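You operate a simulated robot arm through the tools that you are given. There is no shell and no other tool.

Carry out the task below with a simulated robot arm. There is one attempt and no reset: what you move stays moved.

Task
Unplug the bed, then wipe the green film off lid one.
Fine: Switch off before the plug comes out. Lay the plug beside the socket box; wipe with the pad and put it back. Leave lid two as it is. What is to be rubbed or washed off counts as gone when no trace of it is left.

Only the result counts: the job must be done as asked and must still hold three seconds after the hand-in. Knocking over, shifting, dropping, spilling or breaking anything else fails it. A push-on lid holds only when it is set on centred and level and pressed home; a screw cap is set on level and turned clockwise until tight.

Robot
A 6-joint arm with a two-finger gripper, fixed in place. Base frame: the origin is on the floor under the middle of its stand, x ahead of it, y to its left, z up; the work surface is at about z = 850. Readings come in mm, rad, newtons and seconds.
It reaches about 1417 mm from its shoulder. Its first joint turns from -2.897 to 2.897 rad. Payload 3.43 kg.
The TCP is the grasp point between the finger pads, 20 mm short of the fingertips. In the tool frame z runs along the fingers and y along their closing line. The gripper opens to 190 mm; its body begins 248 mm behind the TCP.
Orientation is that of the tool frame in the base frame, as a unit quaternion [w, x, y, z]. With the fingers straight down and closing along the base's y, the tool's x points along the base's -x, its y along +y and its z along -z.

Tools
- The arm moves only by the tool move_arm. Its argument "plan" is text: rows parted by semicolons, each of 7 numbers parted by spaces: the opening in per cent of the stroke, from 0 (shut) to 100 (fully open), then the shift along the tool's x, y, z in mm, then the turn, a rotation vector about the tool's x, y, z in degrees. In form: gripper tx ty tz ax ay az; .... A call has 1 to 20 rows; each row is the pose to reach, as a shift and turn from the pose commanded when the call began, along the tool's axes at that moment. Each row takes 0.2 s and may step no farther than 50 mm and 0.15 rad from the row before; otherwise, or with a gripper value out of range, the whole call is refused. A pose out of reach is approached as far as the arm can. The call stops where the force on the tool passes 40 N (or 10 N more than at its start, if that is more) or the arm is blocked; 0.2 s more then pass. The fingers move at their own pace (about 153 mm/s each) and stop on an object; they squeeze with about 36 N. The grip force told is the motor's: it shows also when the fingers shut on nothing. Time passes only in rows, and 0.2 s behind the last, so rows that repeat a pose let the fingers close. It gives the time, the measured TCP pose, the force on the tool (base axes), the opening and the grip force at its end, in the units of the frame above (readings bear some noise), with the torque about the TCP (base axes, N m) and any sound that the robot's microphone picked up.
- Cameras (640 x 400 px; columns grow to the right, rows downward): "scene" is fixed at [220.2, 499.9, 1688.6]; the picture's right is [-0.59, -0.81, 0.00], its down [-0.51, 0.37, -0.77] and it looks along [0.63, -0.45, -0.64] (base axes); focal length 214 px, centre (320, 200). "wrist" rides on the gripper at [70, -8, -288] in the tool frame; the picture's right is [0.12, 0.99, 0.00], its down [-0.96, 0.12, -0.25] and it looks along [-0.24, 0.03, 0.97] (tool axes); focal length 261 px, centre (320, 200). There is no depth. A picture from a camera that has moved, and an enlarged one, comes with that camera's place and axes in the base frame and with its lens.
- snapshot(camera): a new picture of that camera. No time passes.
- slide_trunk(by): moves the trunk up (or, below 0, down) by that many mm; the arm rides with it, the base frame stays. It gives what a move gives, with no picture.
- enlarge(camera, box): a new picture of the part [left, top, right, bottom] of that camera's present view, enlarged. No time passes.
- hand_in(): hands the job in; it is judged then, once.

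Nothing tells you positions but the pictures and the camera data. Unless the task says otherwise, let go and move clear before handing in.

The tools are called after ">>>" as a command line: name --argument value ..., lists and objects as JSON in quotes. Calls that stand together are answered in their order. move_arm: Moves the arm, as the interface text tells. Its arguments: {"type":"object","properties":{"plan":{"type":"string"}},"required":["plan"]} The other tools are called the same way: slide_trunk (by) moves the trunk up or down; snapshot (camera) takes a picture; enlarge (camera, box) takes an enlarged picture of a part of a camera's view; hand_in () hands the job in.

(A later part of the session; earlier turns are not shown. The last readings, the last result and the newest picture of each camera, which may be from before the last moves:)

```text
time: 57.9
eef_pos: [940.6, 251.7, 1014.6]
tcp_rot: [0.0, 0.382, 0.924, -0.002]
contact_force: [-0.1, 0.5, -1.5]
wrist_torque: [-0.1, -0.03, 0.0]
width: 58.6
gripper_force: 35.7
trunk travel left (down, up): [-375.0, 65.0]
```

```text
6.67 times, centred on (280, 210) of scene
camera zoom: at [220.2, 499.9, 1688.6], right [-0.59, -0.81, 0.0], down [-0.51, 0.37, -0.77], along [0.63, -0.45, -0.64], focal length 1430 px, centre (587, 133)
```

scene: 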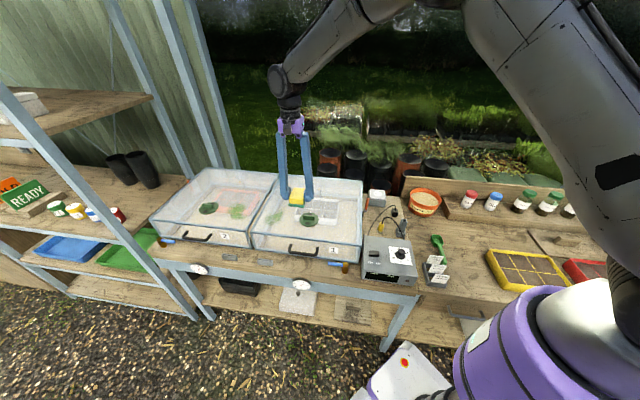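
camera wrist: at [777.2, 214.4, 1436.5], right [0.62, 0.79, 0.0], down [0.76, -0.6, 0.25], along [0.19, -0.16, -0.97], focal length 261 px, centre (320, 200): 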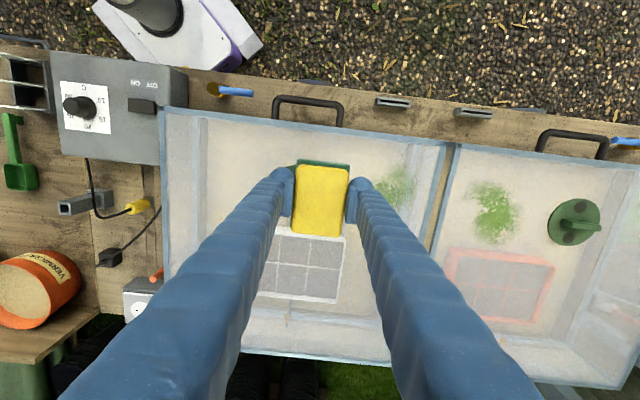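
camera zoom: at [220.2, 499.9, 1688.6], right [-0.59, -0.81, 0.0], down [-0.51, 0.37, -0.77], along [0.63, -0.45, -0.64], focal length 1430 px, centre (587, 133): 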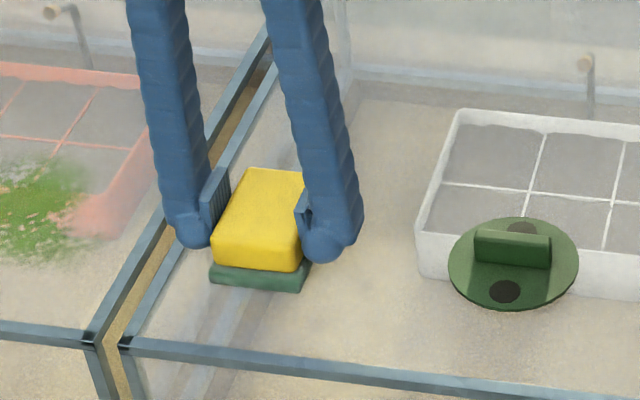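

The visible green at the front of the pad has gone. I'll lift and shift aside to see what remains beneath.

>>> move_arm --plan "0 0 0 -20 0 0 0; 0 0 0 -50 0 0 0; 0 0 0 -90 0 0 0; 0 0 -40 -90 0 0 0; 0 0 -80 -90 0 0 0; 0 0 -120 -90 0 0 0; 0 0 -120 -90 0 0 0"

>>> enlarge --camera "wrist" --box '[350, 90, 490, 230]'

>>> enlarge --camera "scene" --box '[240, 180, 320, 240]'

```text
time: 59.5
eef_pos: [863.7, 168.1, 1105.6]
tcp_rot: [0.0, 0.383, 0.924, -0.002]
contact_force: [0.1, -1.4, -0.4]
wrist_torque: [0.06, 0.06, -0.01]
width: 58.5
gripper_force: 36.4
trunk travel left (down, up): [-375.0, 65.0]
```

```text
2.86 times, centred on (420, 160) of wrist
camera zoom: at [807.2, 212.0, 1392.8], right [0.62, 0.79, 0.0], down [0.76, -0.6, 0.25], along [0.19, -0.15, -0.97], focal length 745 px, centre (34, 314)
```

zoom: 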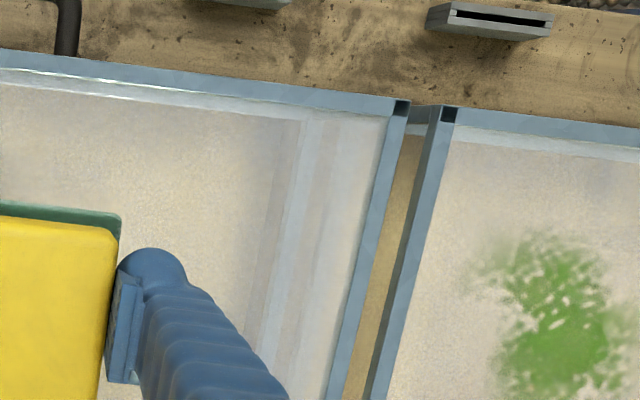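

```text
6.67 times, centred on (280, 210) of scene
camera zoom: at [220.2, 499.9, 1688.6], right [-0.59, -0.81, 0.0], down [-0.51, 0.37, -0.77], along [0.63, -0.45, -0.64], focal length 1430 px, centre (587, 133)
```

zoom: 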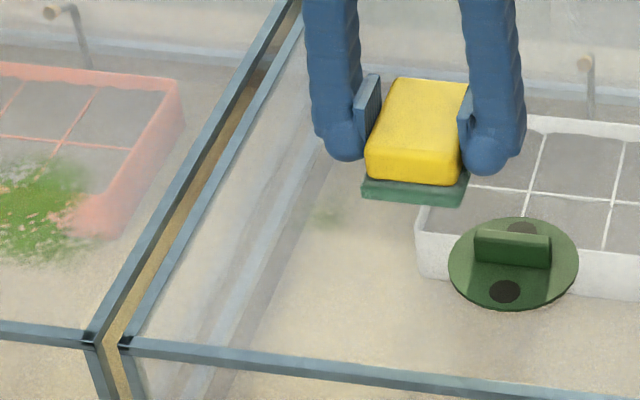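

Nearly all of it is gone, but a faint trace remains toward the rear right of the film. I'll zoom in on it.

>>> enlarge --camera "scene" --box '[262, 192, 302, 222]'

>>> enlarge --camera "scene" --box '[255, 180, 365, 260]'

```text
13.33 times, centred on (282, 207) of scene
camera zoom: at [220.2, 499.9, 1688.6], right [-0.59, -0.81, 0.0], down [-0.51, 0.37, -0.77], along [0.63, -0.45, -0.64], focal length 2860 px, centre (827, 107)
```

zoom: 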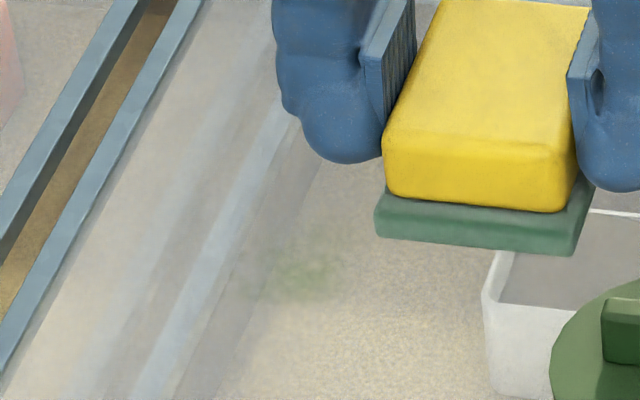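

```text
5.00 times, centred on (310, 220) of scene
camera zoom: at [220.2, 499.9, 1688.6], right [-0.59, -0.81, 0.0], down [-0.51, 0.37, -0.77], along [0.63, -0.45, -0.64], focal length 1072 px, centre (370, 100)
```

zoom: 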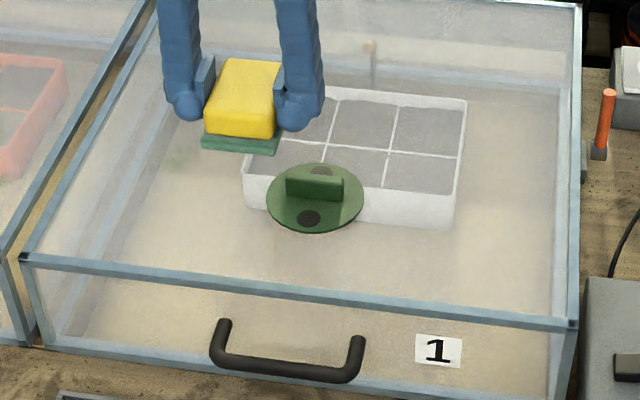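

A faint patch is left around L 824, Bk 530. I'll go back down there with slightly firmer contact and rub over that corner.

>>> move_arm --plan "0 -20 50 0 0 0 0; 0 -43 100 0 0 0 0; 0 -43 100 45 0 0 0; 0 -43 100 80 0 0 0; 0 -43 100 88 0 0 0; 0 -43 100 91 0 0 0; 0 -43 100 91 0 0 0"

```text
refused: row 1 steps farther than a row can; nothing moved
```

One step was just over the limit, so I'll resend it with shorter steps.

>>> move_arm --plan "0 -15 35 0 0 0 0; 0 -30 70 0 0 0 0; 0 -43 100 0 0 0 0; 0 -43 100 45 0 0 0; 0 -43 100 80 0 0 0; 0 -43 100 88 0 0 0; 0 -43 100 91 0 0 0; 0 -43 100 91 0 0 0"

```text
time: 61.3
eef_pos: [960.6, 207.9, 1013.6]
tcp_rot: [0.001, 0.383, 0.924, -0.001]
contact_force: [0.8, 1.4, 3.2]
wrist_torque: [0.07, 0.04, -0.05]
width: 58.5
gripper_force: 36.0
trunk travel left (down, up): [-375.0, 65.0]
```

Contact is light at about 3 N. I'll press a touch more and rub over the whole rear-right area in overlapping strokes.

>>> move_arm --plan "0 0 0 1.2 0 0 0; 0 0 12 1.2 0 0 0; 0 0 22 1.2 0 0 0; 0 0 8 1.2 0 0 0; 0 0 -6 1.2 0 0 0; 0 0 -16 1.2 0 0 0; 0 16 -16 1.2 0 0 0; 0 30 -16 1.2 0 0 0; 0 30 0 1.2 0 0 0; 0 30 16 1.2 0 0 0; 0 15 16 1.2 0 0 0; 0 0 16 1.2 0 0 0; 0 -16 16 1.2 0 0 0; 0 -26 16 1.2 0 0 0; 0 -26 0 1.2 0 0 0; 0 -26 -16 1.2 0 0 0; 0 -10 -16 1.2 0 0 0; 0 5 -10 1.2 0 0 0; 0 5 5 1.2 0 0 0; 0 0 0 1.2 0 0 0"

>>> move_arm --plan "0 0 15 0 0 0 0; 0 15 30 0 0 0 0; 0 30 40 0 0 0 0; 0 45 45 0 0 0 0; 0 60 45 0 0 0 0; 0 75 45 0 0 0 0; 0 80 30 0 0 0 0; 0 80 12 0 0 0 0; 0 80 0 0 0 0 0; 0 65 0 0 0 0 0; 0 50 0 0 0 0 0; 0 35 10 0 0 0 0; 0 35 28 0 0 0 0; 0 35 45 0 0 0 0; 0 15 45 0 0 0 0; 0 0 45 0 0 0 0; 0 -15 45 0 0 0 0; 0 -15 25 0 0 0 0; 0 -5 10 0 0 0 0; 0 0 0 0 0 0 0"

```text
time: 65.5
eef_pos: [959.8, 208.3, 1013.1]
tcp_rot: [0.0, 0.383, 0.924, -0.001]
contact_force: [0.0, 4.0, 17.4]
wrist_torque: [0.03, 0.03, -0.05]
width: 58.7
gripper_force: 36.3
trunk travel left (down, up): [-375.0, 65.0]
```

```text
time: 69.7
eef_pos: [958.7, 206.1, 1012.2]
tcp_rot: [0.001, 0.382, 0.924, -0.001]
contact_force: [2.2, -1.4, 13.0]
wrist_torque: [0.16, -0.27, -0.01]
width: 58.5
gripper_force: 36.3
trunk travel left (down, up): [-375.0, 65.0]
```

Both passes went over the whole patch at about 13–17 N. I'll lift and move aside to inspect.

>>> move_arm --plan "0 0 0 -15 0 0 0; 0 0 0 -45 0 0 0; 0 0 0 -90 0 0 0; 0 -40 -20 -90 0 0 0; 0 -80 -45 -90 0 0 0; 0 -115 -75 -90 0 0 0; 0 -115 -75 -90 0 0 0"

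>>> enlarge --camera "scene" --box '[252, 185, 316, 225]'

>>> enlarge --camera "wrist" --box '[320, 40, 480, 160]'

>>> enlarge --camera "scene" --box '[140, 160, 380, 290]'

```text
time: 71.3
eef_pos: [989.7, 73.9, 1104.2]
tcp_rot: [0.0, 0.383, 0.924, 0.0]
contact_force: [-0.3, -0.9, 0.3]
wrist_torque: [0.14, 0.0, -0.01]
width: 58.7
gripper_force: 35.4
trunk travel left (down, up): [-375.0, 65.0]
```

```text
10.00 times, centred on (284, 205) of scene
camera zoom: at [220.2, 499.9, 1688.6], right [-0.59, -0.81, 0.0], down [-0.51, 0.37, -0.77], along [0.63, -0.45, -0.64], focal length 2145 px, centre (680, 150)
```

zoom: 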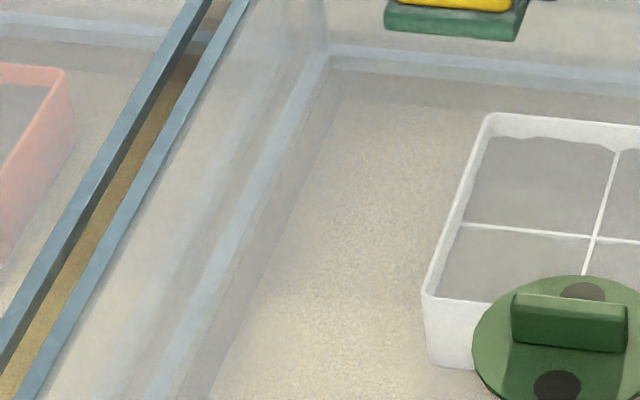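

```text
3.33 times, centred on (400, 100) of wrist
camera zoom: at [933.7, 118.4, 1391.0], right [0.62, 0.79, 0.0], down [0.76, -0.6, 0.25], along [0.19, -0.15, -0.97], focal length 869 px, centre (53, 533)
```

zoom: 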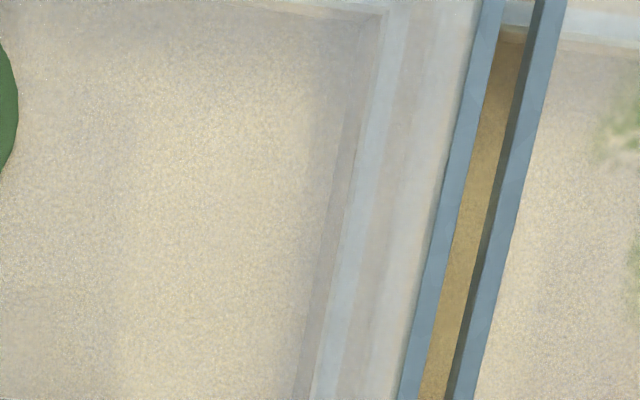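

```text
2.67 times, centred on (260, 225) of scene
camera zoom: at [220.2, 499.9, 1688.6], right [-0.59, -0.81, 0.0], down [-0.51, 0.37, -0.77], along [0.63, -0.45, -0.64], focal length 572 px, centre (480, 133)
```

zoom: 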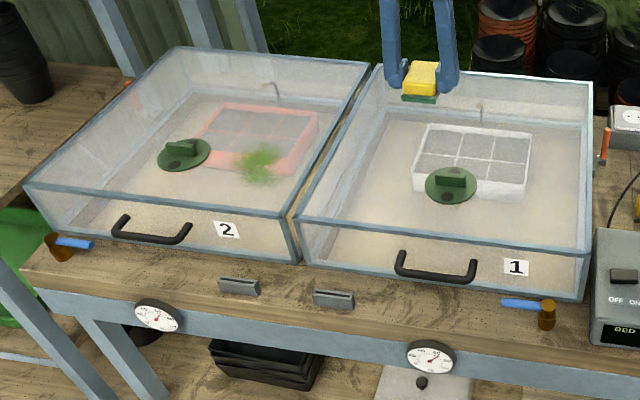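

The lid looks clear from both cameras and lid two's film is untouched. I'll check at the highest zoom for any faint remnants.

>>> enlarge --camera "scene" --box '[260, 198, 292, 218]'

>>> enlarge --camera "scene" --box '[256, 212, 288, 232]'

>>> enlarge --camera "wrist" --box '[340, 60, 440, 130]'

>>> enlarge --camera "scene" --box '[250, 170, 370, 260]'

```text
16.00 times, centred on (276, 208) of scene
camera zoom: at [220.2, 499.9, 1688.6], right [-0.59, -0.81, 0.0], down [-0.51, 0.37, -0.77], along [0.63, -0.45, -0.64], focal length 3432 px, centre (1024, 72)
```

zoom: 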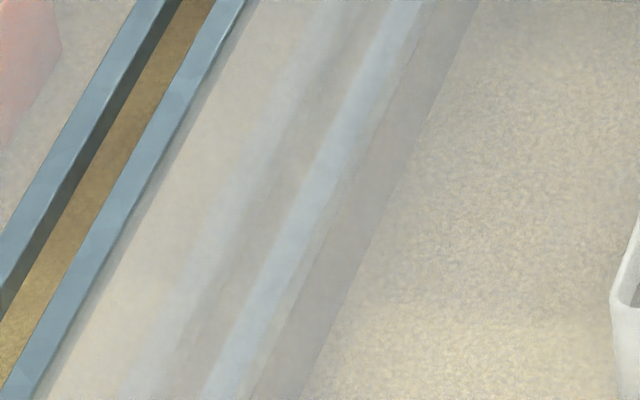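

```text
16.00 times, centred on (272, 222) of scene
camera zoom: at [220.2, 499.9, 1688.6], right [-0.59, -0.81, 0.0], down [-0.51, 0.37, -0.77], along [0.63, -0.45, -0.64], focal length 3432 px, centre (1088, -152)
```

zoom: 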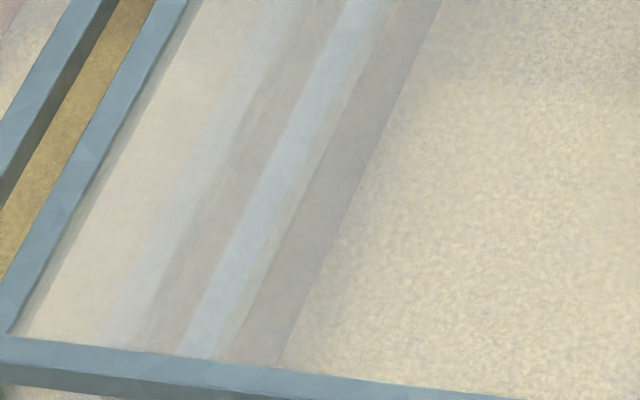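

```text
5.71 times, centred on (390, 95) of wrist
camera zoom: at [933.7, 118.4, 1391.0], right [0.62, 0.79, 0.0], down [0.76, -0.6, 0.25], along [0.19, -0.15, -0.97], focal length 1489 px, centre (-80, 800)
```

zoom: 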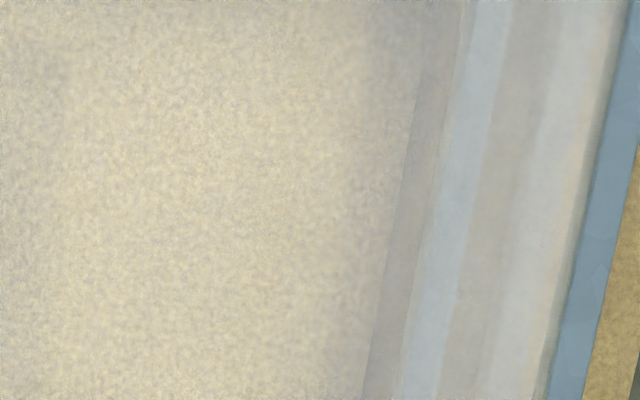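

```text
4.44 times, centred on (310, 215) of scene
camera zoom: at [220.2, 499.9, 1688.6], right [-0.59, -0.81, 0.0], down [-0.51, 0.37, -0.77], along [0.63, -0.45, -0.64], focal length 953 px, centre (364, 133)
```

zoom: 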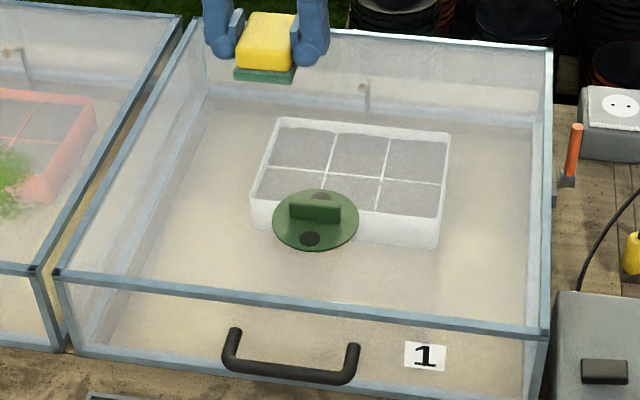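

No trace is visible at 16×. To be safe about the faint edges, I'll do one more full pass over the whole film area before returning the pad.

>>> move_arm --plan "0 30 35 0 0 0 0; 0 60 70 0 0 0 0; 0 88 100 0 0 0 0; 0 105 120 0 0 0 0; 0 105 120 45 0 0 0; 0 105 120 78 0 0 0; 0 105 120 86 0 0 0; 0 105 120 89 0 0 0; 0 105 120 89 0 0 0"

```text
time: 73.3
eef_pos: [999.5, 231.7, 1013.1]
tcp_rot: [0.0, 0.383, 0.924, -0.001]
contact_force: [-0.1, 0.4, 0.1]
wrist_torque: [0.02, -0.07, -0.02]
width: 58.6
gripper_force: 36.0
trunk travel left (down, up): [-375.0, 65.0]
```

>>> move_arm --plan "0 0 0 1.8 0 0 0; 0 0 -20 1.8 0 0 0; 0 0 -40 1.8 0 0 0; 0 0 -60 1.8 0 0 0; 0 16 -60 1.8 0 0 0; 0 32 -60 1.8 0 0 0; 0 32 -40 1.8 0 0 0; 0 32 -20 1.8 0 0 0; 0 32 0 1.8 0 0 0; 0 48 0 1.8 0 0 0; 0 64 0 1.8 0 0 0; 0 64 -20 1.8 0 0 0; 0 64 -40 1.8 0 0 0; 0 64 -60 1.8 0 0 0; 0 80 -60 1.8 0 0 0; 0 95 -60 1.8 0 0 0; 0 95 -40 1.8 0 0 0; 0 95 -20 1.8 0 0 0; 0 95 0 1.8 0 0 0; 0 95 0 1.8 0 0 0"

>>> move_arm --plan "0 -20 0 0 0 0 0; 0 -40 0 0 0 0 0; 0 -60 0 0 0 0 0; 0 -80 0 0 0 0 0; 0 -95 0 0 0 0 0; 0 -95 -15 0 0 0 0; 0 -95 -30 0 0 0 0; 0 -75 -30 0 0 0 0; 0 -55 -30 0 0 0 0; 0 -35 -30 0 0 0 0; 0 -15 -30 0 0 0 0; 0 0 -30 0 0 0 0; 0 0 -45 0 0 0 0; 0 0 -60 0 0 0 0; 0 -20 -60 0 0 0 0; 0 -40 -60 0 0 0 0; 0 -60 -60 0 0 0 0; 0 -80 -60 0 0 0 0; 0 -95 -60 0 0 0 0; 0 -95 -60 0 0 0 0"

```text
time: 77.5
eef_pos: [930.0, 301.1, 1011.1]
tcp_rot: [0.001, 0.383, 0.924, -0.001]
contact_force: [-5.7, -2.6, 28.8]
wrist_torque: [-0.07, 0.12, -0.04]
width: 58.5
gripper_force: 36.0
trunk travel left (down, up): [-375.0, 65.0]
```

```text
time: 81.7
eef_pos: [955.3, 191.4, 1010.7]
tcp_rot: [-0.001, 0.383, 0.924, -0.002]
contact_force: [-0.5, 1.4, 2.0]
wrist_torque: [0.08, -0.07, 0.0]
width: 58.4
gripper_force: 36.0
trunk travel left (down, up): [-375.0, 65.0]
```

The extra pass is done. I'll lift off, check the lid again, and check how the pad sits in the grip.

>>> move_arm --plan "0 0 0 -20 0 0 0; 0 0 0 -55 0 0 0; 0 0 0 -100 0 0 0; 0 0 0 -140 0 0 0; 0 -30 -30 -140 0 0 0; 0 -60 -65 -140 0 0 0; 0 -80 -105 -140 0 0 0; 0 -84 -150 -140 0 0 0; 0 -84 -150 -140 0 0 0"

>>> enlarge --camera "scene" --box '[250, 190, 310, 235]'

>>> enlarge --camera "wrist" --box '[220, 110, 420, 260]'

>>> snapshot --camera "wrist"

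```text
time: 83.7
eef_pos: [909.6, 24.0, 1150.9]
tcp_rot: [-0.001, 0.383, 0.924, -0.002]
contact_force: [-0.5, 0.0, -1.6]
wrist_torque: [-0.06, 0.04, -0.04]
width: 58.4
gripper_force: 36.2
trunk travel left (down, up): [-375.0, 65.0]
```

```text
8.89 times, centred on (280, 212) of scene
camera zoom: at [220.2, 499.9, 1688.6], right [-0.59, -0.81, 0.0], down [-0.51, 0.37, -0.77], along [0.63, -0.45, -0.64], focal length 1906 px, centre (676, 89)
```

zoom: 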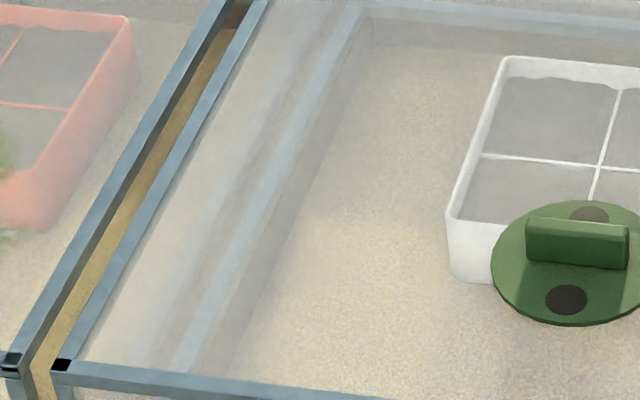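

```text
2.67 times, centred on (320, 185) of wrist
camera zoom: at [855.2, 69.6, 1437.6], right [0.62, 0.79, 0.0], down [0.76, -0.6, 0.25], along [0.19, -0.16, -0.97], focal length 695 px, centre (320, 240)
```

zoom: 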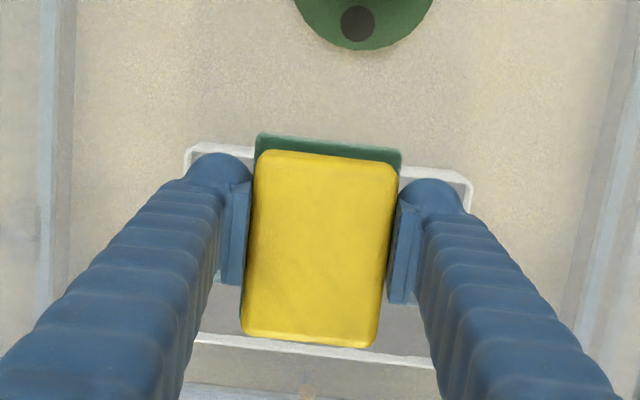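

```text
taken
camera wrist: at [855.2, 69.6, 1437.6], right [0.62, 0.79, 0.0], down [0.76, -0.6, 0.25], along [0.19, -0.16, -0.97], focal length 261 px, centre (320, 200)
```

wrist: 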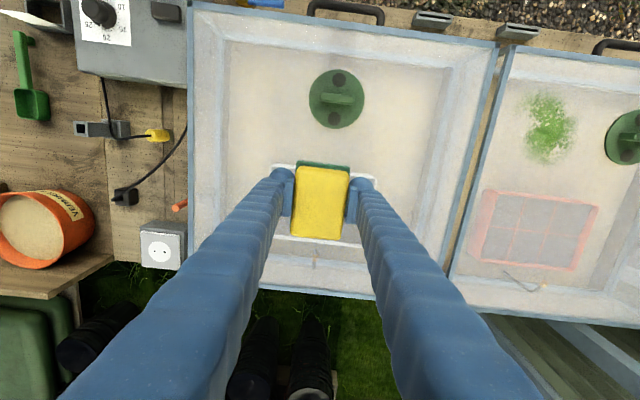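

Lid one is clean and nothing else has shifted. The pad slid about 3 mm in the grip, which I'll compensate for while carrying it back to its place.

>>> move_arm --plan "0 0 -39 0 0 0 0; 0 0 -78 0 0 0 0; 0 1 -118 0 0 0 0; 0 1 -157 0 0 0 0; 0 1 -197 0 0 0 0; 0 1 -236 0 0 0 0; 0 2 -275 0 0 0 0; 0 2 -315 0 0 0 0; 0 2 -354 0 0 0 0; 0 2 -393 0 0 0 0; 0 3 -433 0 0 0 0; 0 3 -472 0 0 0 0; 0 3 -511 0 0 0 0; 0 4 -551 0 0 0 0; 0 4 -590 0 0 0 0; 0 4 -630 0 0 0 0; 0 4 -669 0 0 0 0; 0 5 -708 0 0 0 0; 0 5 -747 0 0 0 0; 0 5 -747 0 0 0 0"

>>> snapshot --camera "wrist"

```text
time: 87.9
eef_pos: [374.4, -498.3, 1156.4]
tcp_rot: [-0.001, 0.383, 0.924, -0.001]
contact_force: [0.0, -0.1, -1.7]
wrist_torque: [0.02, 0.01, 0.04]
width: 58.5
gripper_force: 36.4
trunk travel left (down, up): [-375.0, 65.0]
```

```text
taken
camera wrist: at [319.2, -452.3, 1442.9], right [0.62, 0.79, 0.0], down [0.76, -0.6, 0.25], along [0.19, -0.15, -0.97], focal length 261 px, centre (320, 200)
```

wrist: 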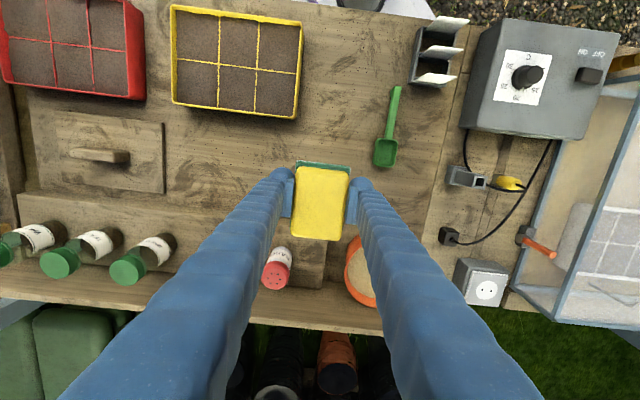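

I'm back over the pad's place. I'll descend to just above the bench and check.

>>> move_arm --plan "0 -4 0 30 0 0 0; 0 -4 0 75 0 0 0; 0 -4 0 120 0 0 0; 0 -4 0 165 0 0 0; 0 -4 0 210 0 0 0; 0 -4 0 240 0 0 0; 0 -4 0 255 0 0 0; 0 -4 0 255 0 0 0"

>>> enlarge --camera "scene" --box '[435, 205, 495, 250]'

```text
time: 89.7
eef_pos: [381.4, -500.8, 899.9]
tcp_rot: [0.0, 0.383, 0.924, -0.002]
contact_force: [0.4, -0.2, -0.8]
wrist_torque: [0.02, 0.0, 0.02]
width: 58.9
gripper_force: 36.3
trunk travel left (down, up): [-375.0, 65.0]
```

```text
8.89 times, centred on (465, 228) of scene
camera zoom: at [220.2, 499.9, 1688.6], right [-0.59, -0.81, 0.0], down [-0.51, 0.37, -0.77], along [0.63, -0.45, -0.64], focal length 1906 px, centre (-969, -44)
```

zoom: 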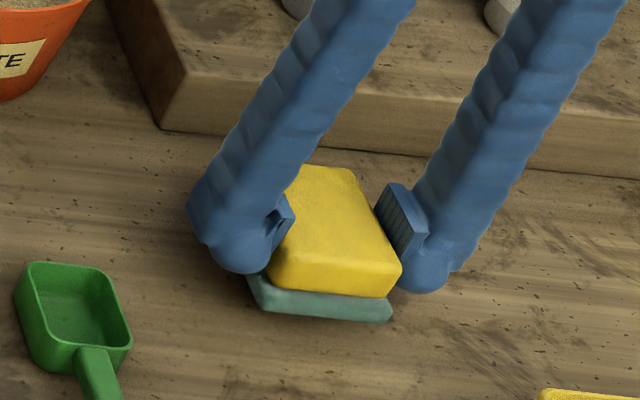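

I'm 2–3 mm off the original spot. I'll correct that and set the pad down in fine steps.

>>> move_arm --plan "0 2 -2.5 4 0 0 0; 0 2 -2.5 8 0 0 0; 0 2 -2.5 10 0 0 0; 0 2 -2.5 11.5 0 0 0; 0 2 -2.5 11.5 0 0 0"

>>> enlarge --camera "scene" --box '[435, 205, 495, 250]'

```text
time: 90.9
eef_pos: [377.1, -502.1, 888.5]
tcp_rot: [0.0, 0.383, 0.924, -0.001]
contact_force: [0.7, 0.2, -0.7]
wrist_torque: [0.03, 0.03, -0.01]
width: 58.5
gripper_force: 36.1
trunk travel left (down, up): [-375.0, 65.0]
```

```text
8.89 times, centred on (465, 228) of scene
camera zoom: at [220.2, 499.9, 1688.6], right [-0.59, -0.81, 0.0], down [-0.51, 0.37, -0.77], along [0.63, -0.45, -0.64], focal length 1906 px, centre (-969, -44)
```

zoom: 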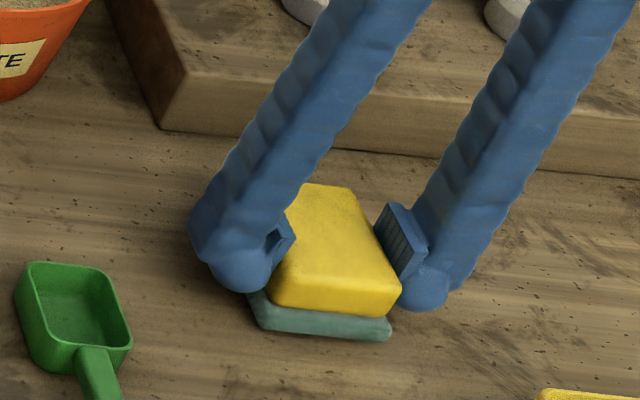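

Nearly down, and the position matches the original picture. A few more 1 mm steps until it touches.

>>> move_arm --plan "0 0 0 1 0 0 0; 0 0 0 2 0 0 0; 0 0 0 3 0 0 0; 0 0 0 3 0 0 0"

```text
time: 91.9
eef_pos: [378.3, -503.0, 885.1]
tcp_rot: [0.0, 0.382, 0.924, -0.002]
contact_force: [-0.4, 0.3, -0.3]
wrist_torque: [-0.04, 0.02, -0.03]
width: 58.6
gripper_force: 35.7
trunk travel left (down, up): [-375.0, 65.0]
```

>>> move_arm --plan "0 0 0 1 0 0 0; 0 0 0 2 0 0 0; 0 0 0 2.5 0 0 0; 0 0 0 2.5 0 0 0"

>>> enlarge --camera "scene" --box '[435, 205, 495, 250]'

```text
time: 92.9
eef_pos: [376.2, -501.3, 880.9]
tcp_rot: [0.0, 0.383, 0.924, -0.001]
contact_force: [0.0, -0.1, -0.2]
wrist_torque: [-0.02, 0.01, -0.02]
width: 58.4
gripper_force: 36.0
trunk travel left (down, up): [-375.0, 65.0]
```

```text
8.89 times, centred on (465, 228) of scene
camera zoom: at [220.2, 499.9, 1688.6], right [-0.59, -0.81, 0.0], down [-0.51, 0.37, -0.77], along [0.63, -0.45, -0.64], focal length 1906 px, centre (-969, -44)
```

zoom: 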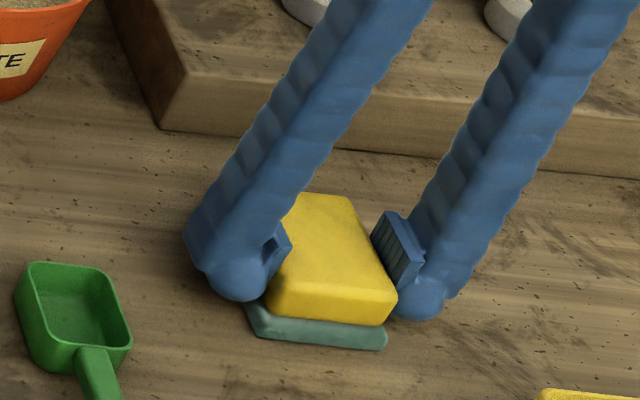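

Visually it is at bench level but I feel no contact yet. I'll go on in 0.5–1 mm steps.

>>> move_arm --plan "0 0 0 0.7 0 0 0; 0 0 0 1.4 0 0 0; 0 0 0 2 0 0 0; 0 0 0 2 0 0 0"

```text
time: 93.9
eef_pos: [375.4, -502.7, 879.4]
tcp_rot: [0.001, 0.383, 0.924, -0.002]
contact_force: [-2.9, 2.7, 24.4]
wrist_torque: [0.21, 0.15, -0.01]
width: 58.2
gripper_force: 36.1
trunk travel left (down, up): [-375.0, 65.0]
```

It's firmly down. I'll relieve the pressure, open the fingers and rise straight up.

>>> move_arm --plan "0 0 0 -1.5 0 0 0; 34 0 0 -1.5 0 0 0; 40 0 0 -1.5 0 0 0; 48 0 0 -1.5 0 0 0; 48 0 0 -1.5 0 0 0; 48 0 0 -15 0 0 0; 48 0 0 -40 0 0 0; 48 0 0 -80 0 0 0; 48 0 0 -125 0 0 0; 48 0 0 -170 0 0 0; 48 0 0 -215 0 0 0; 48 0 0 -260 0 0 0; 48 0 0 -260 0 0 0"

>>> enlarge --camera "scene" --box '[445, 220, 485, 250]'

>>> enlarge --camera "wrist" --box '[286, 135, 350, 195]'

>>> snapshot --camera "scene"

```text
time: 96.7
eef_pos: [377.8, -500.8, 1139.6]
tcp_rot: [0.0, 0.383, 0.924, -0.001]
contact_force: [0.4, -1.0, -0.1]
wrist_torque: [-0.02, 0.02, 0.0]
width: 91.0
gripper_force: 0.1
trunk travel left (down, up): [-375.0, 65.0]
```

```text
13.33 times, centred on (465, 235) of scene
camera zoom: at [220.2, 499.9, 1688.6], right [-0.59, -0.81, 0.0], down [-0.51, 0.37, -0.77], along [0.63, -0.45, -0.64], focal length 2860 px, centre (-1613, -267)
```

zoom: 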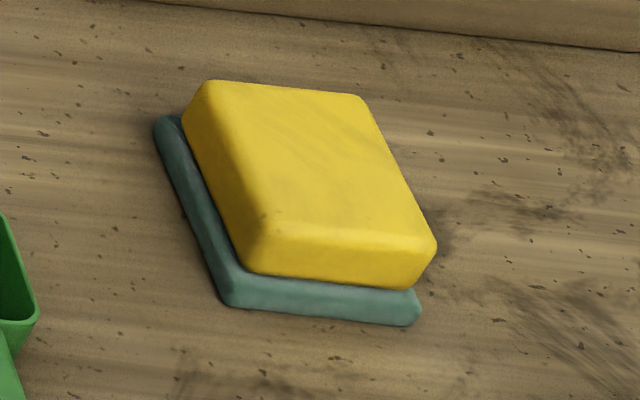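

```text
6.67 times, centred on (318, 165) of wrist
camera zoom: at [321.9, -456.5, 1426.6], right [0.62, 0.79, 0.0], down [0.76, -0.6, 0.25], along [0.19, -0.15, -0.97], focal length 1738 px, centre (333, 433)
```

zoom: 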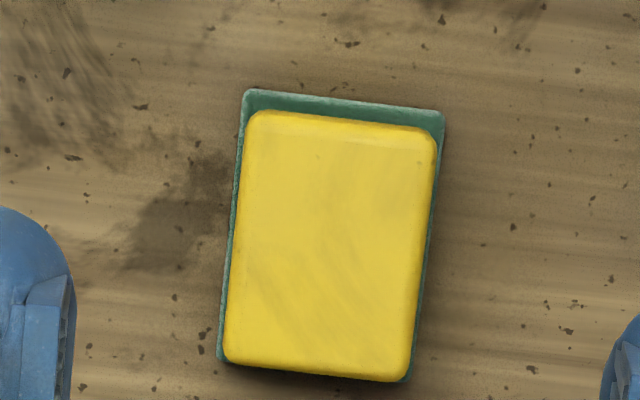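

```text
taken
```

scene: 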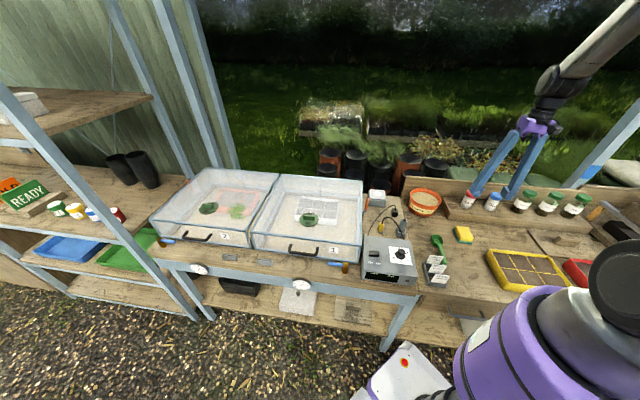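

The pad is back within a millimetre or two of where it was. Before handing in, I'll compare the bench with the first pictures using the same zoom windows.

>>> enlarge --camera "scene" --box '[340, 170, 480, 300]'

>>> enlarge --camera "scene" --box '[140, 160, 370, 280]'

>>> enlarge --camera "scene" --box '[360, 175, 424, 215]'

```text
3.08 times, centred on (410, 235) of scene
camera zoom: at [220.2, 499.9, 1688.6], right [-0.59, -0.81, 0.0], down [-0.51, 0.37, -0.77], along [0.63, -0.45, -0.64], focal length 660 px, centre (43, 92)
```

zoom: 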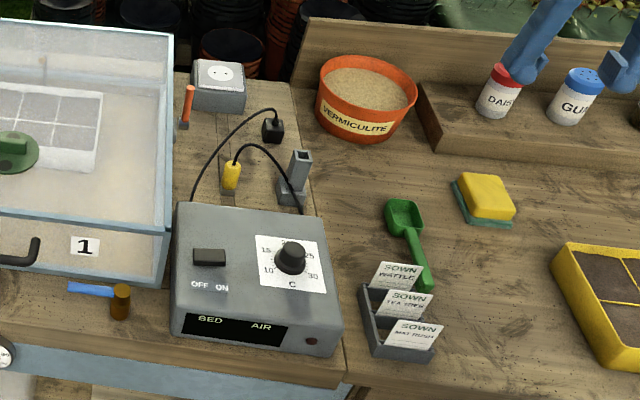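

```text
2.78 times, centred on (255, 220) of scene
camera zoom: at [220.2, 499.9, 1688.6], right [-0.59, -0.81, 0.0], down [-0.51, 0.37, -0.77], along [0.63, -0.45, -0.64], focal length 597 px, centre (501, 144)
```

zoom: 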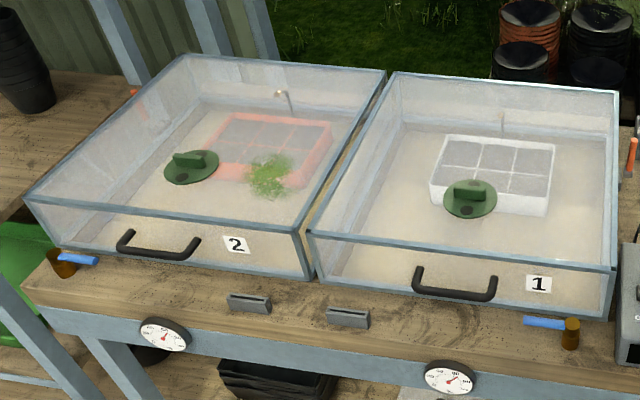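

```text
10.00 times, centred on (392, 195) of scene
camera zoom: at [220.2, 499.9, 1688.6], right [-0.59, -0.81, 0.0], down [-0.51, 0.37, -0.77], along [0.63, -0.45, -0.64], focal length 2145 px, centre (-400, 250)
```

zoom: 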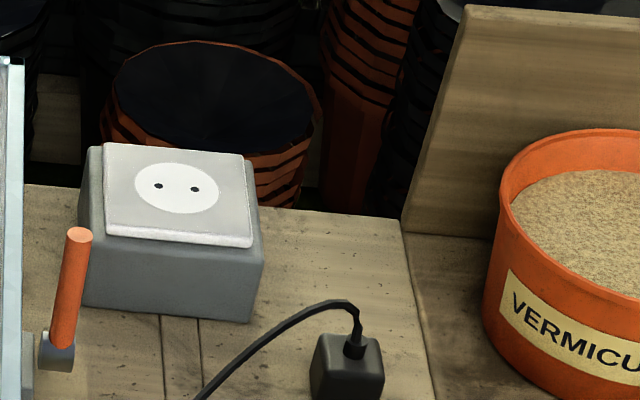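

I see a problem: the vermiculite bowl has moved. The hand pushed it about 30 mm back when the arm hit its limit, so I must put it back. I'll go over it for a clear view first.

>>> move_arm --plan "48 0 0 -30 0 0 0; 40 -37 22 -30 0 0 0; 30 -74 45 -30 0 0 0; 20 -111 67 -30 0 0 0; 10 -148 90 -30 0 0 0; 0 -185 112 -30 0 0 0; 0 -222 135 -30 0 0 0; 0 -259 157 -30 0 0 0; 0 -259 157 -30 0 0 0"

>>> snapshot --camera "wrist"

>>> enlarge --camera "scene" --box '[340, 170, 480, 300]'

>>> enlarge --camera "scene" --box '[395, 170, 459, 225]'

```text
time: 98.7
eef_pos: [671.9, -576.7, 1167.3]
tcp_rot: [0.001, 0.383, 0.924, -0.001]
contact_force: [-0.2, -1.1, 0.4]
wrist_torque: [-0.02, -0.08, 0.0]
width: 0.0
gripper_force: 34.6
trunk travel left (down, up): [-375.0, 65.0]
```

```text
taken
camera wrist: at [615.3, -530.7, 1454.3], right [0.62, 0.79, 0.0], down [0.76, -0.6, 0.25], along [0.19, -0.16, -0.97], focal length 261 px, centre (320, 200)
```

wrist: 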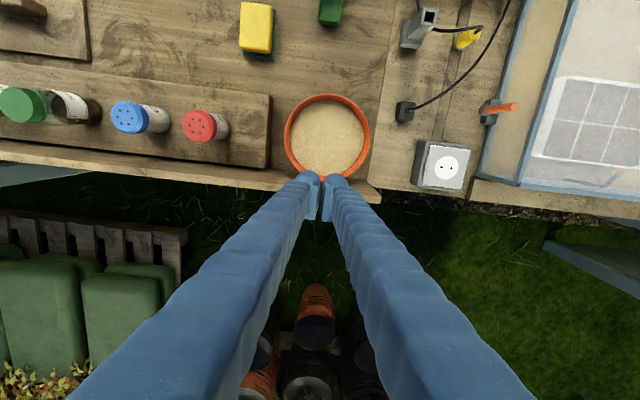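

```text
3.08 times, centred on (410, 235) of scene
camera zoom: at [220.2, 499.9, 1688.6], right [-0.59, -0.81, 0.0], down [-0.51, 0.37, -0.77], along [0.63, -0.45, -0.64], focal length 660 px, centre (43, 92)
```

zoom: 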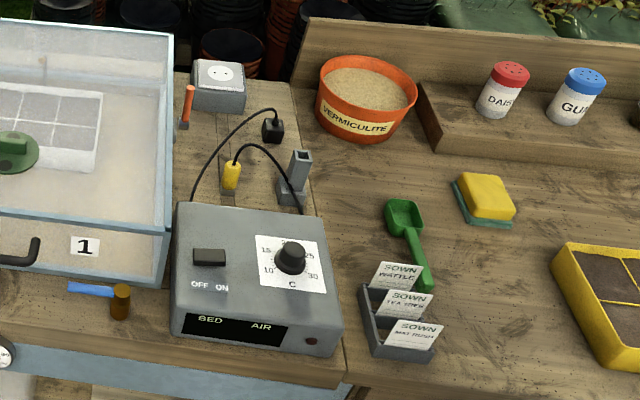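

```text
7.27 times, centred on (427, 198) of scene
camera zoom: at [220.2, 499.9, 1688.6], right [-0.59, -0.81, 0.0], down [-0.51, 0.37, -0.77], along [0.63, -0.45, -0.64], focal length 1560 px, centre (-458, 218)
```

zoom: 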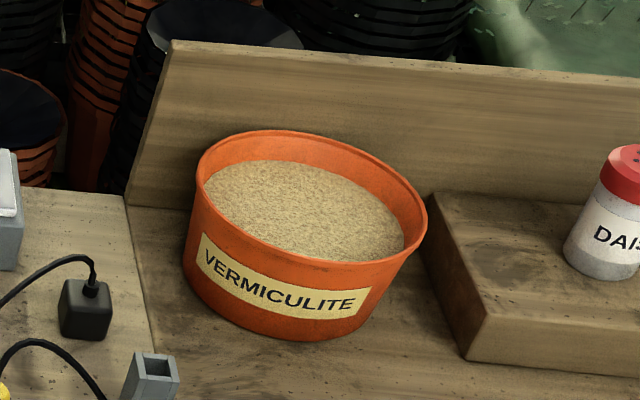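

The bowl now sits nearly against the backboard. I'll zoom in from above and from the scene camera to see whether it is still level and whether anything spilled.

>>> enlarge --camera "wrist" --box '[260, 80, 400, 200]'

>>> enlarge --camera "scene" --box '[405, 185, 450, 220]'

>>> enlarge --camera "scene" --box '[350, 140, 450, 300]'

```text
3.33 times, centred on (330, 140) of wrist
camera zoom: at [615.3, -530.7, 1454.3], right [0.62, 0.79, 0.0], down [0.76, -0.6, 0.25], along [0.19, -0.16, -0.97], focal length 869 px, centre (287, 400)
```

zoom: 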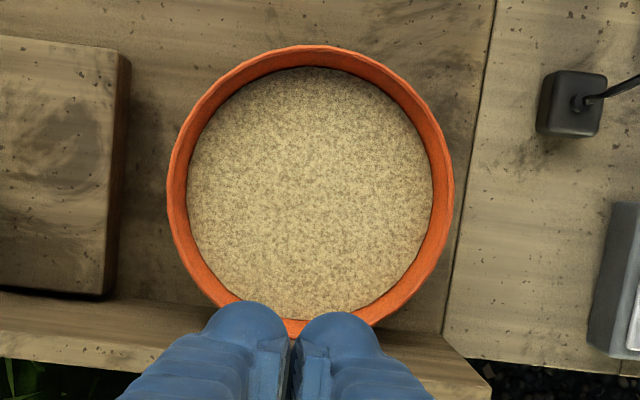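

```text
11.43 times, centred on (428, 202) of scene
camera zoom: at [220.2, 499.9, 1688.6], right [-0.59, -0.81, 0.0], down [-0.51, 0.37, -0.77], along [0.63, -0.45, -0.64], focal length 2451 px, centre (-909, 171)
```

zoom: 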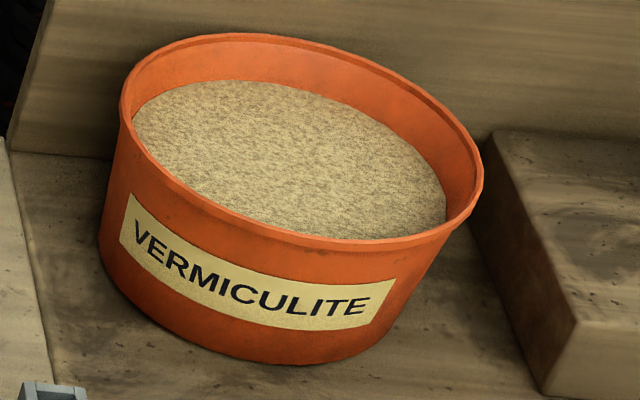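

```text
2.50 times, centred on (400, 220) of scene
camera zoom: at [220.2, 499.9, 1688.6], right [-0.59, -0.81, 0.0], down [-0.51, 0.37, -0.77], along [0.63, -0.45, -0.64], focal length 536 px, centre (120, 150)
```

zoom: 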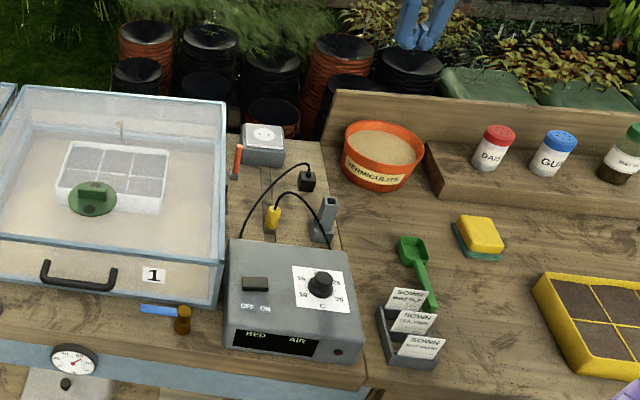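

The bowl is level and nothing has spilled, but its centre is near (627, −522) instead of about (597, −511), and it has turned roughly 14°. Its rim is about 167 mm across, so the gripper (190 mm) can span it. I'll line up over it, fully open.

>>> move_arm --plan "20 20 2 0 0 0 3; 60 40 4 0 0 0 6; 100 55 5.5 0 0 0 10; 100 70 7 0 0 0 14; 100 70 7 40 0 0 14; 100 70 7 80 0 0 14; 100 70 7 115 0 0 14; 100 70 7 115 0 0 14"

>>> snapshot --camera "wrist"

>>> enlarge --camera "scene" --box '[380, 150, 480, 225]'

```text
time: 100.5
eef_pos: [626.1, -522.8, 1053.3]
tcp_rot: [0.001, 0.492, 0.87, -0.001]
contact_force: [0.0, 0.1, 0.2]
wrist_torque: [0.07, -0.04, 0.03]
width: 189.8
gripper_force: 0.1
trunk travel left (down, up): [-375.0, 65.0]
```

```text
taken
camera wrist: at [582.9, -465.5, 1339.9], right [0.79, 0.61, 0.0], down [0.59, -0.76, 0.25], along [0.15, -0.2, -0.97], focal length 261 px, centre (320, 200)
```

wrist: 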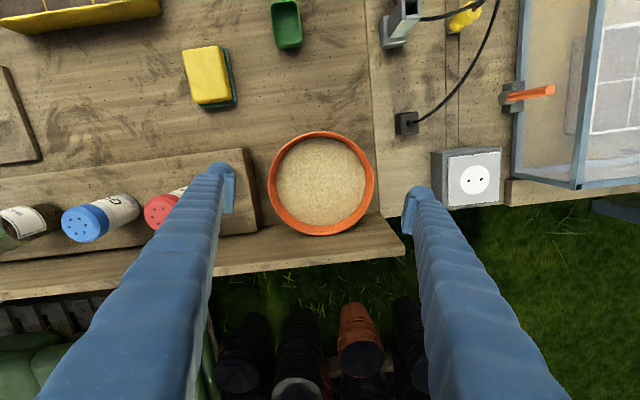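

```text
5.33 times, centred on (430, 188) of scene
camera zoom: at [220.2, 499.9, 1688.6], right [-0.59, -0.81, 0.0], down [-0.51, 0.37, -0.77], along [0.63, -0.45, -0.64], focal length 1144 px, centre (-267, 267)
```

zoom: 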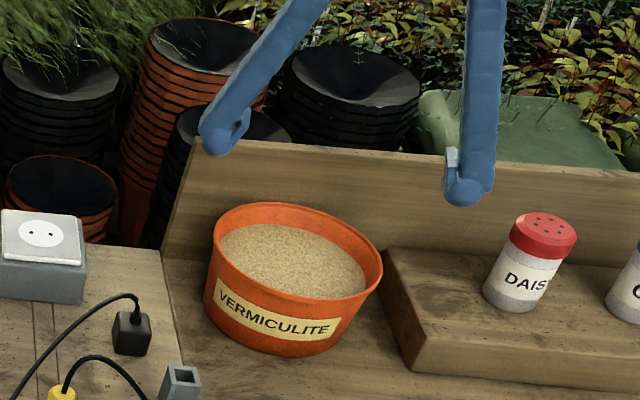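

The gripper is centred on the bowl within about 5 mm, with room on both sides. I'll lower so the tips stay above the wooden step and close gently on the rim.

>>> move_arm --plan "100 -4 1 30 0 0 0; 100 -4 1 60 0 0 0; 100 -4 1 85 0 0 0; 100 -4 1 100 0 0 0; 100 -4 1 110 0 0 0; 100 -4 1 110 0 0 0"

>>> snapshot --camera "wrist"

>>> enlarge --camera "scene" --box '[390, 165, 470, 225]'

```text
time: 101.9
eef_pos: [629.8, -521.4, 944.5]
tcp_rot: [0.0, 0.492, 0.871, -0.002]
contact_force: [-0.1, 0.3, 0.7]
wrist_torque: [-0.01, 0.0, -0.03]
width: 190.1
gripper_force: 0.1
trunk travel left (down, up): [-375.0, 65.0]
```

```text
taken
camera wrist: at [586.5, -464.7, 1231.8], right [0.79, 0.61, 0.0], down [0.59, -0.76, 0.25], along [0.15, -0.2, -0.97], focal length 261 px, centre (320, 200)
```

wrist: 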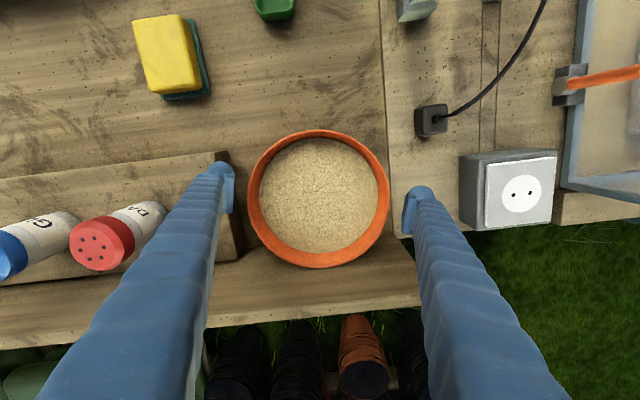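

```text
6.67 times, centred on (430, 195) of scene
camera zoom: at [220.2, 499.9, 1688.6], right [-0.59, -0.81, 0.0], down [-0.51, 0.37, -0.77], along [0.63, -0.45, -0.64], focal length 1430 px, centre (-413, 233)
```

zoom: 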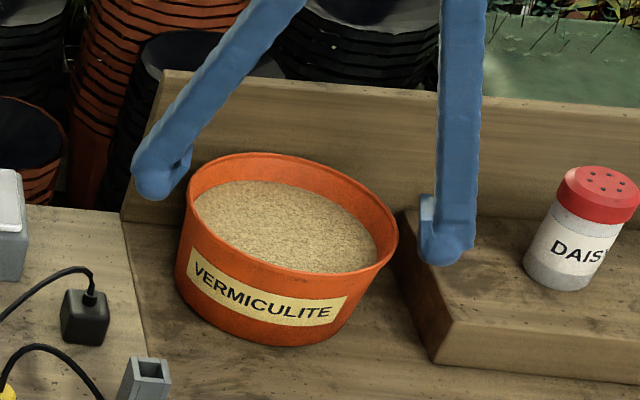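

The bowl is centred and the rim is about 11 mm below the TCP. I'll lower 9 mm more and close on the rim.

>>> move_arm --plan "100 0 0 5 0 0 0; 100 0 0 9 0 0 0; 92 0 0 9 0 0 0; 88 0 0 9 0 0 0; 84 0 0 9 0 0 0; 80 0 0 9 0 0 0; 80 0 0 9 0 0 0"

>>> enlarge --camera "scene" --box '[390, 165, 470, 225]'

>>> snapshot --camera "wrist"

```text
time: 103.5
eef_pos: [629.6, -522.3, 935.9]
tcp_rot: [-0.001, 0.492, 0.87, -0.002]
contact_force: [-1.5, 0.9, 1.2]
wrist_torque: [0.12, -0.23, 0.1]
width: 163.6
gripper_force: 36.2
trunk travel left (down, up): [-375.0, 65.0]
```

```text
6.67 times, centred on (430, 195) of scene
camera zoom: at [220.2, 499.9, 1688.6], right [-0.59, -0.81, 0.0], down [-0.51, 0.37, -0.77], along [0.63, -0.45, -0.64], focal length 1430 px, centre (-413, 233)
```

zoom: 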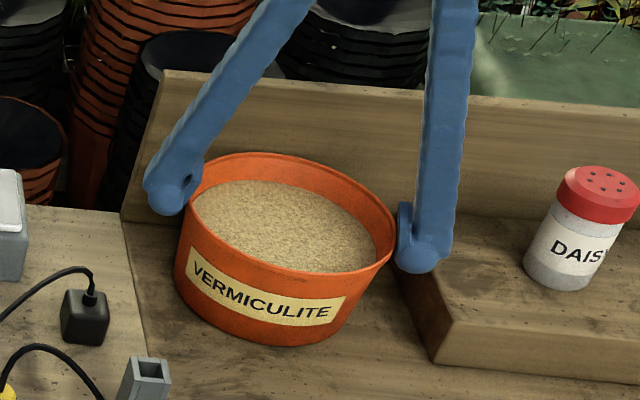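

```text
taken
camera wrist: at [586.7, -465.5, 1223.0], right [0.79, 0.61, 0.0], down [0.59, -0.76, 0.25], along [0.15, -0.2, -0.97], focal length 261 px, centre (320, 200)
```

wrist: 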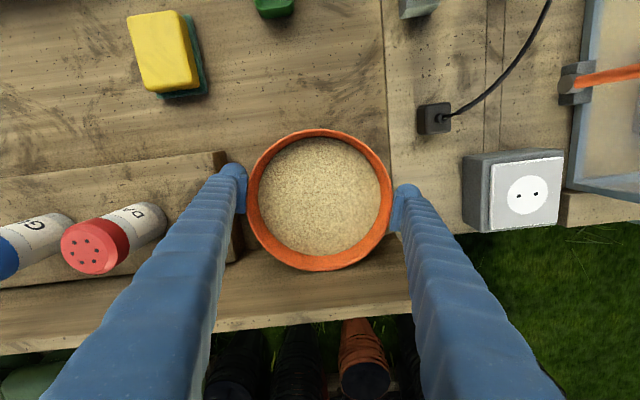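

The bowl is held by the rim at 163.6 mm. I'll slide it slowly back (−31, +12 mm) and turn it back by about 14°.

>>> move_arm --plan "80 3.3 -2.5 0 0 0 -1.75; 80 6.6 -5.1 0 0 0 -3.5; 80 9.9 -7.6 0 0 0 -5.25; 80 13.2 -10.2 0 0 0 -7; 80 16.4 -12.7 0 0 0 -8.75; 80 19.7 -15.3 0 0 0 -10.5; 80 23 -17.8 0 0 0 -12.25; 80 26.3 -20.4 0 0 0 -14; 80 26.3 -20.4 0 0 0 -14"

>>> enlarge --camera "scene" --box '[340, 170, 480, 300]'

>>> enlarge --camera "scene" --box '[350, 200, 430, 280]'

>>> enlarge --camera "scene" --box '[360, 175, 424, 215]'

```text
time: 105.5
eef_pos: [599.1, -511.0, 935.2]
tcp_rot: [0.001, 0.382, 0.924, -0.001]
contact_force: [4.5, -1.7, 15.0]
wrist_torque: [0.25, -0.49, -0.06]
width: 163.3
gripper_force: 36.1
trunk travel left (down, up): [-375.0, 65.0]
```

```text
3.08 times, centred on (410, 235) of scene
camera zoom: at [220.2, 499.9, 1688.6], right [-0.59, -0.81, 0.0], down [-0.51, 0.37, -0.77], along [0.63, -0.45, -0.64], focal length 660 px, centre (43, 92)
```

zoom: 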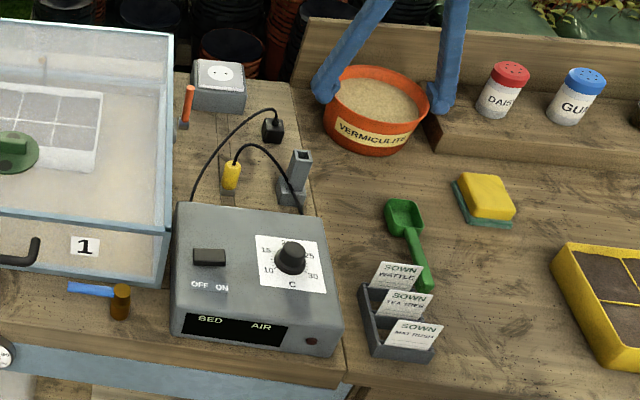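

```text
5.00 times, centred on (390, 240) of scene
camera zoom: at [220.2, 499.9, 1688.6], right [-0.59, -0.81, 0.0], down [-0.51, 0.37, -0.77], along [0.63, -0.45, -0.64], focal length 1072 px, centre (-30, 0)
```

zoom: 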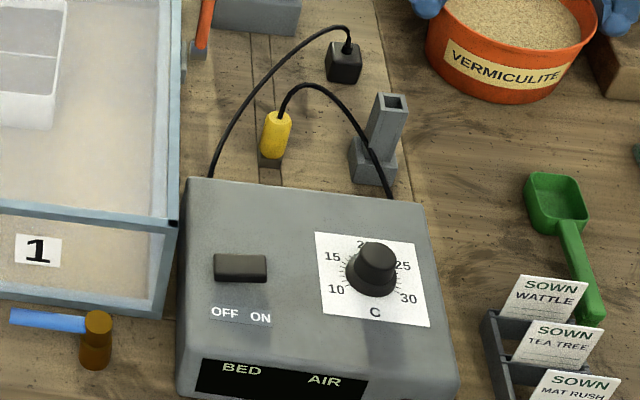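

```text
10.00 times, centred on (392, 195) of scene
camera zoom: at [220.2, 499.9, 1688.6], right [-0.59, -0.81, 0.0], down [-0.51, 0.37, -0.77], along [0.63, -0.45, -0.64], focal length 2145 px, centre (-400, 250)
```

zoom: 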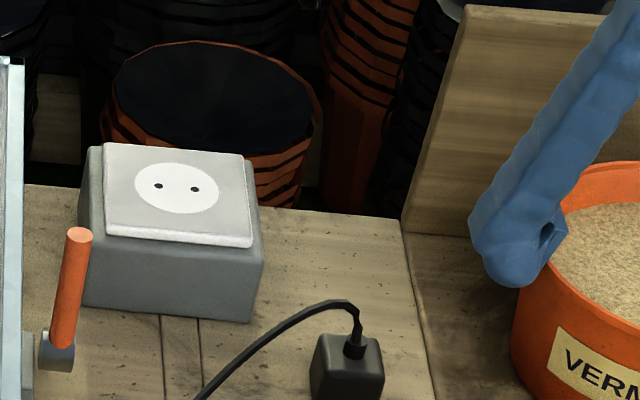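

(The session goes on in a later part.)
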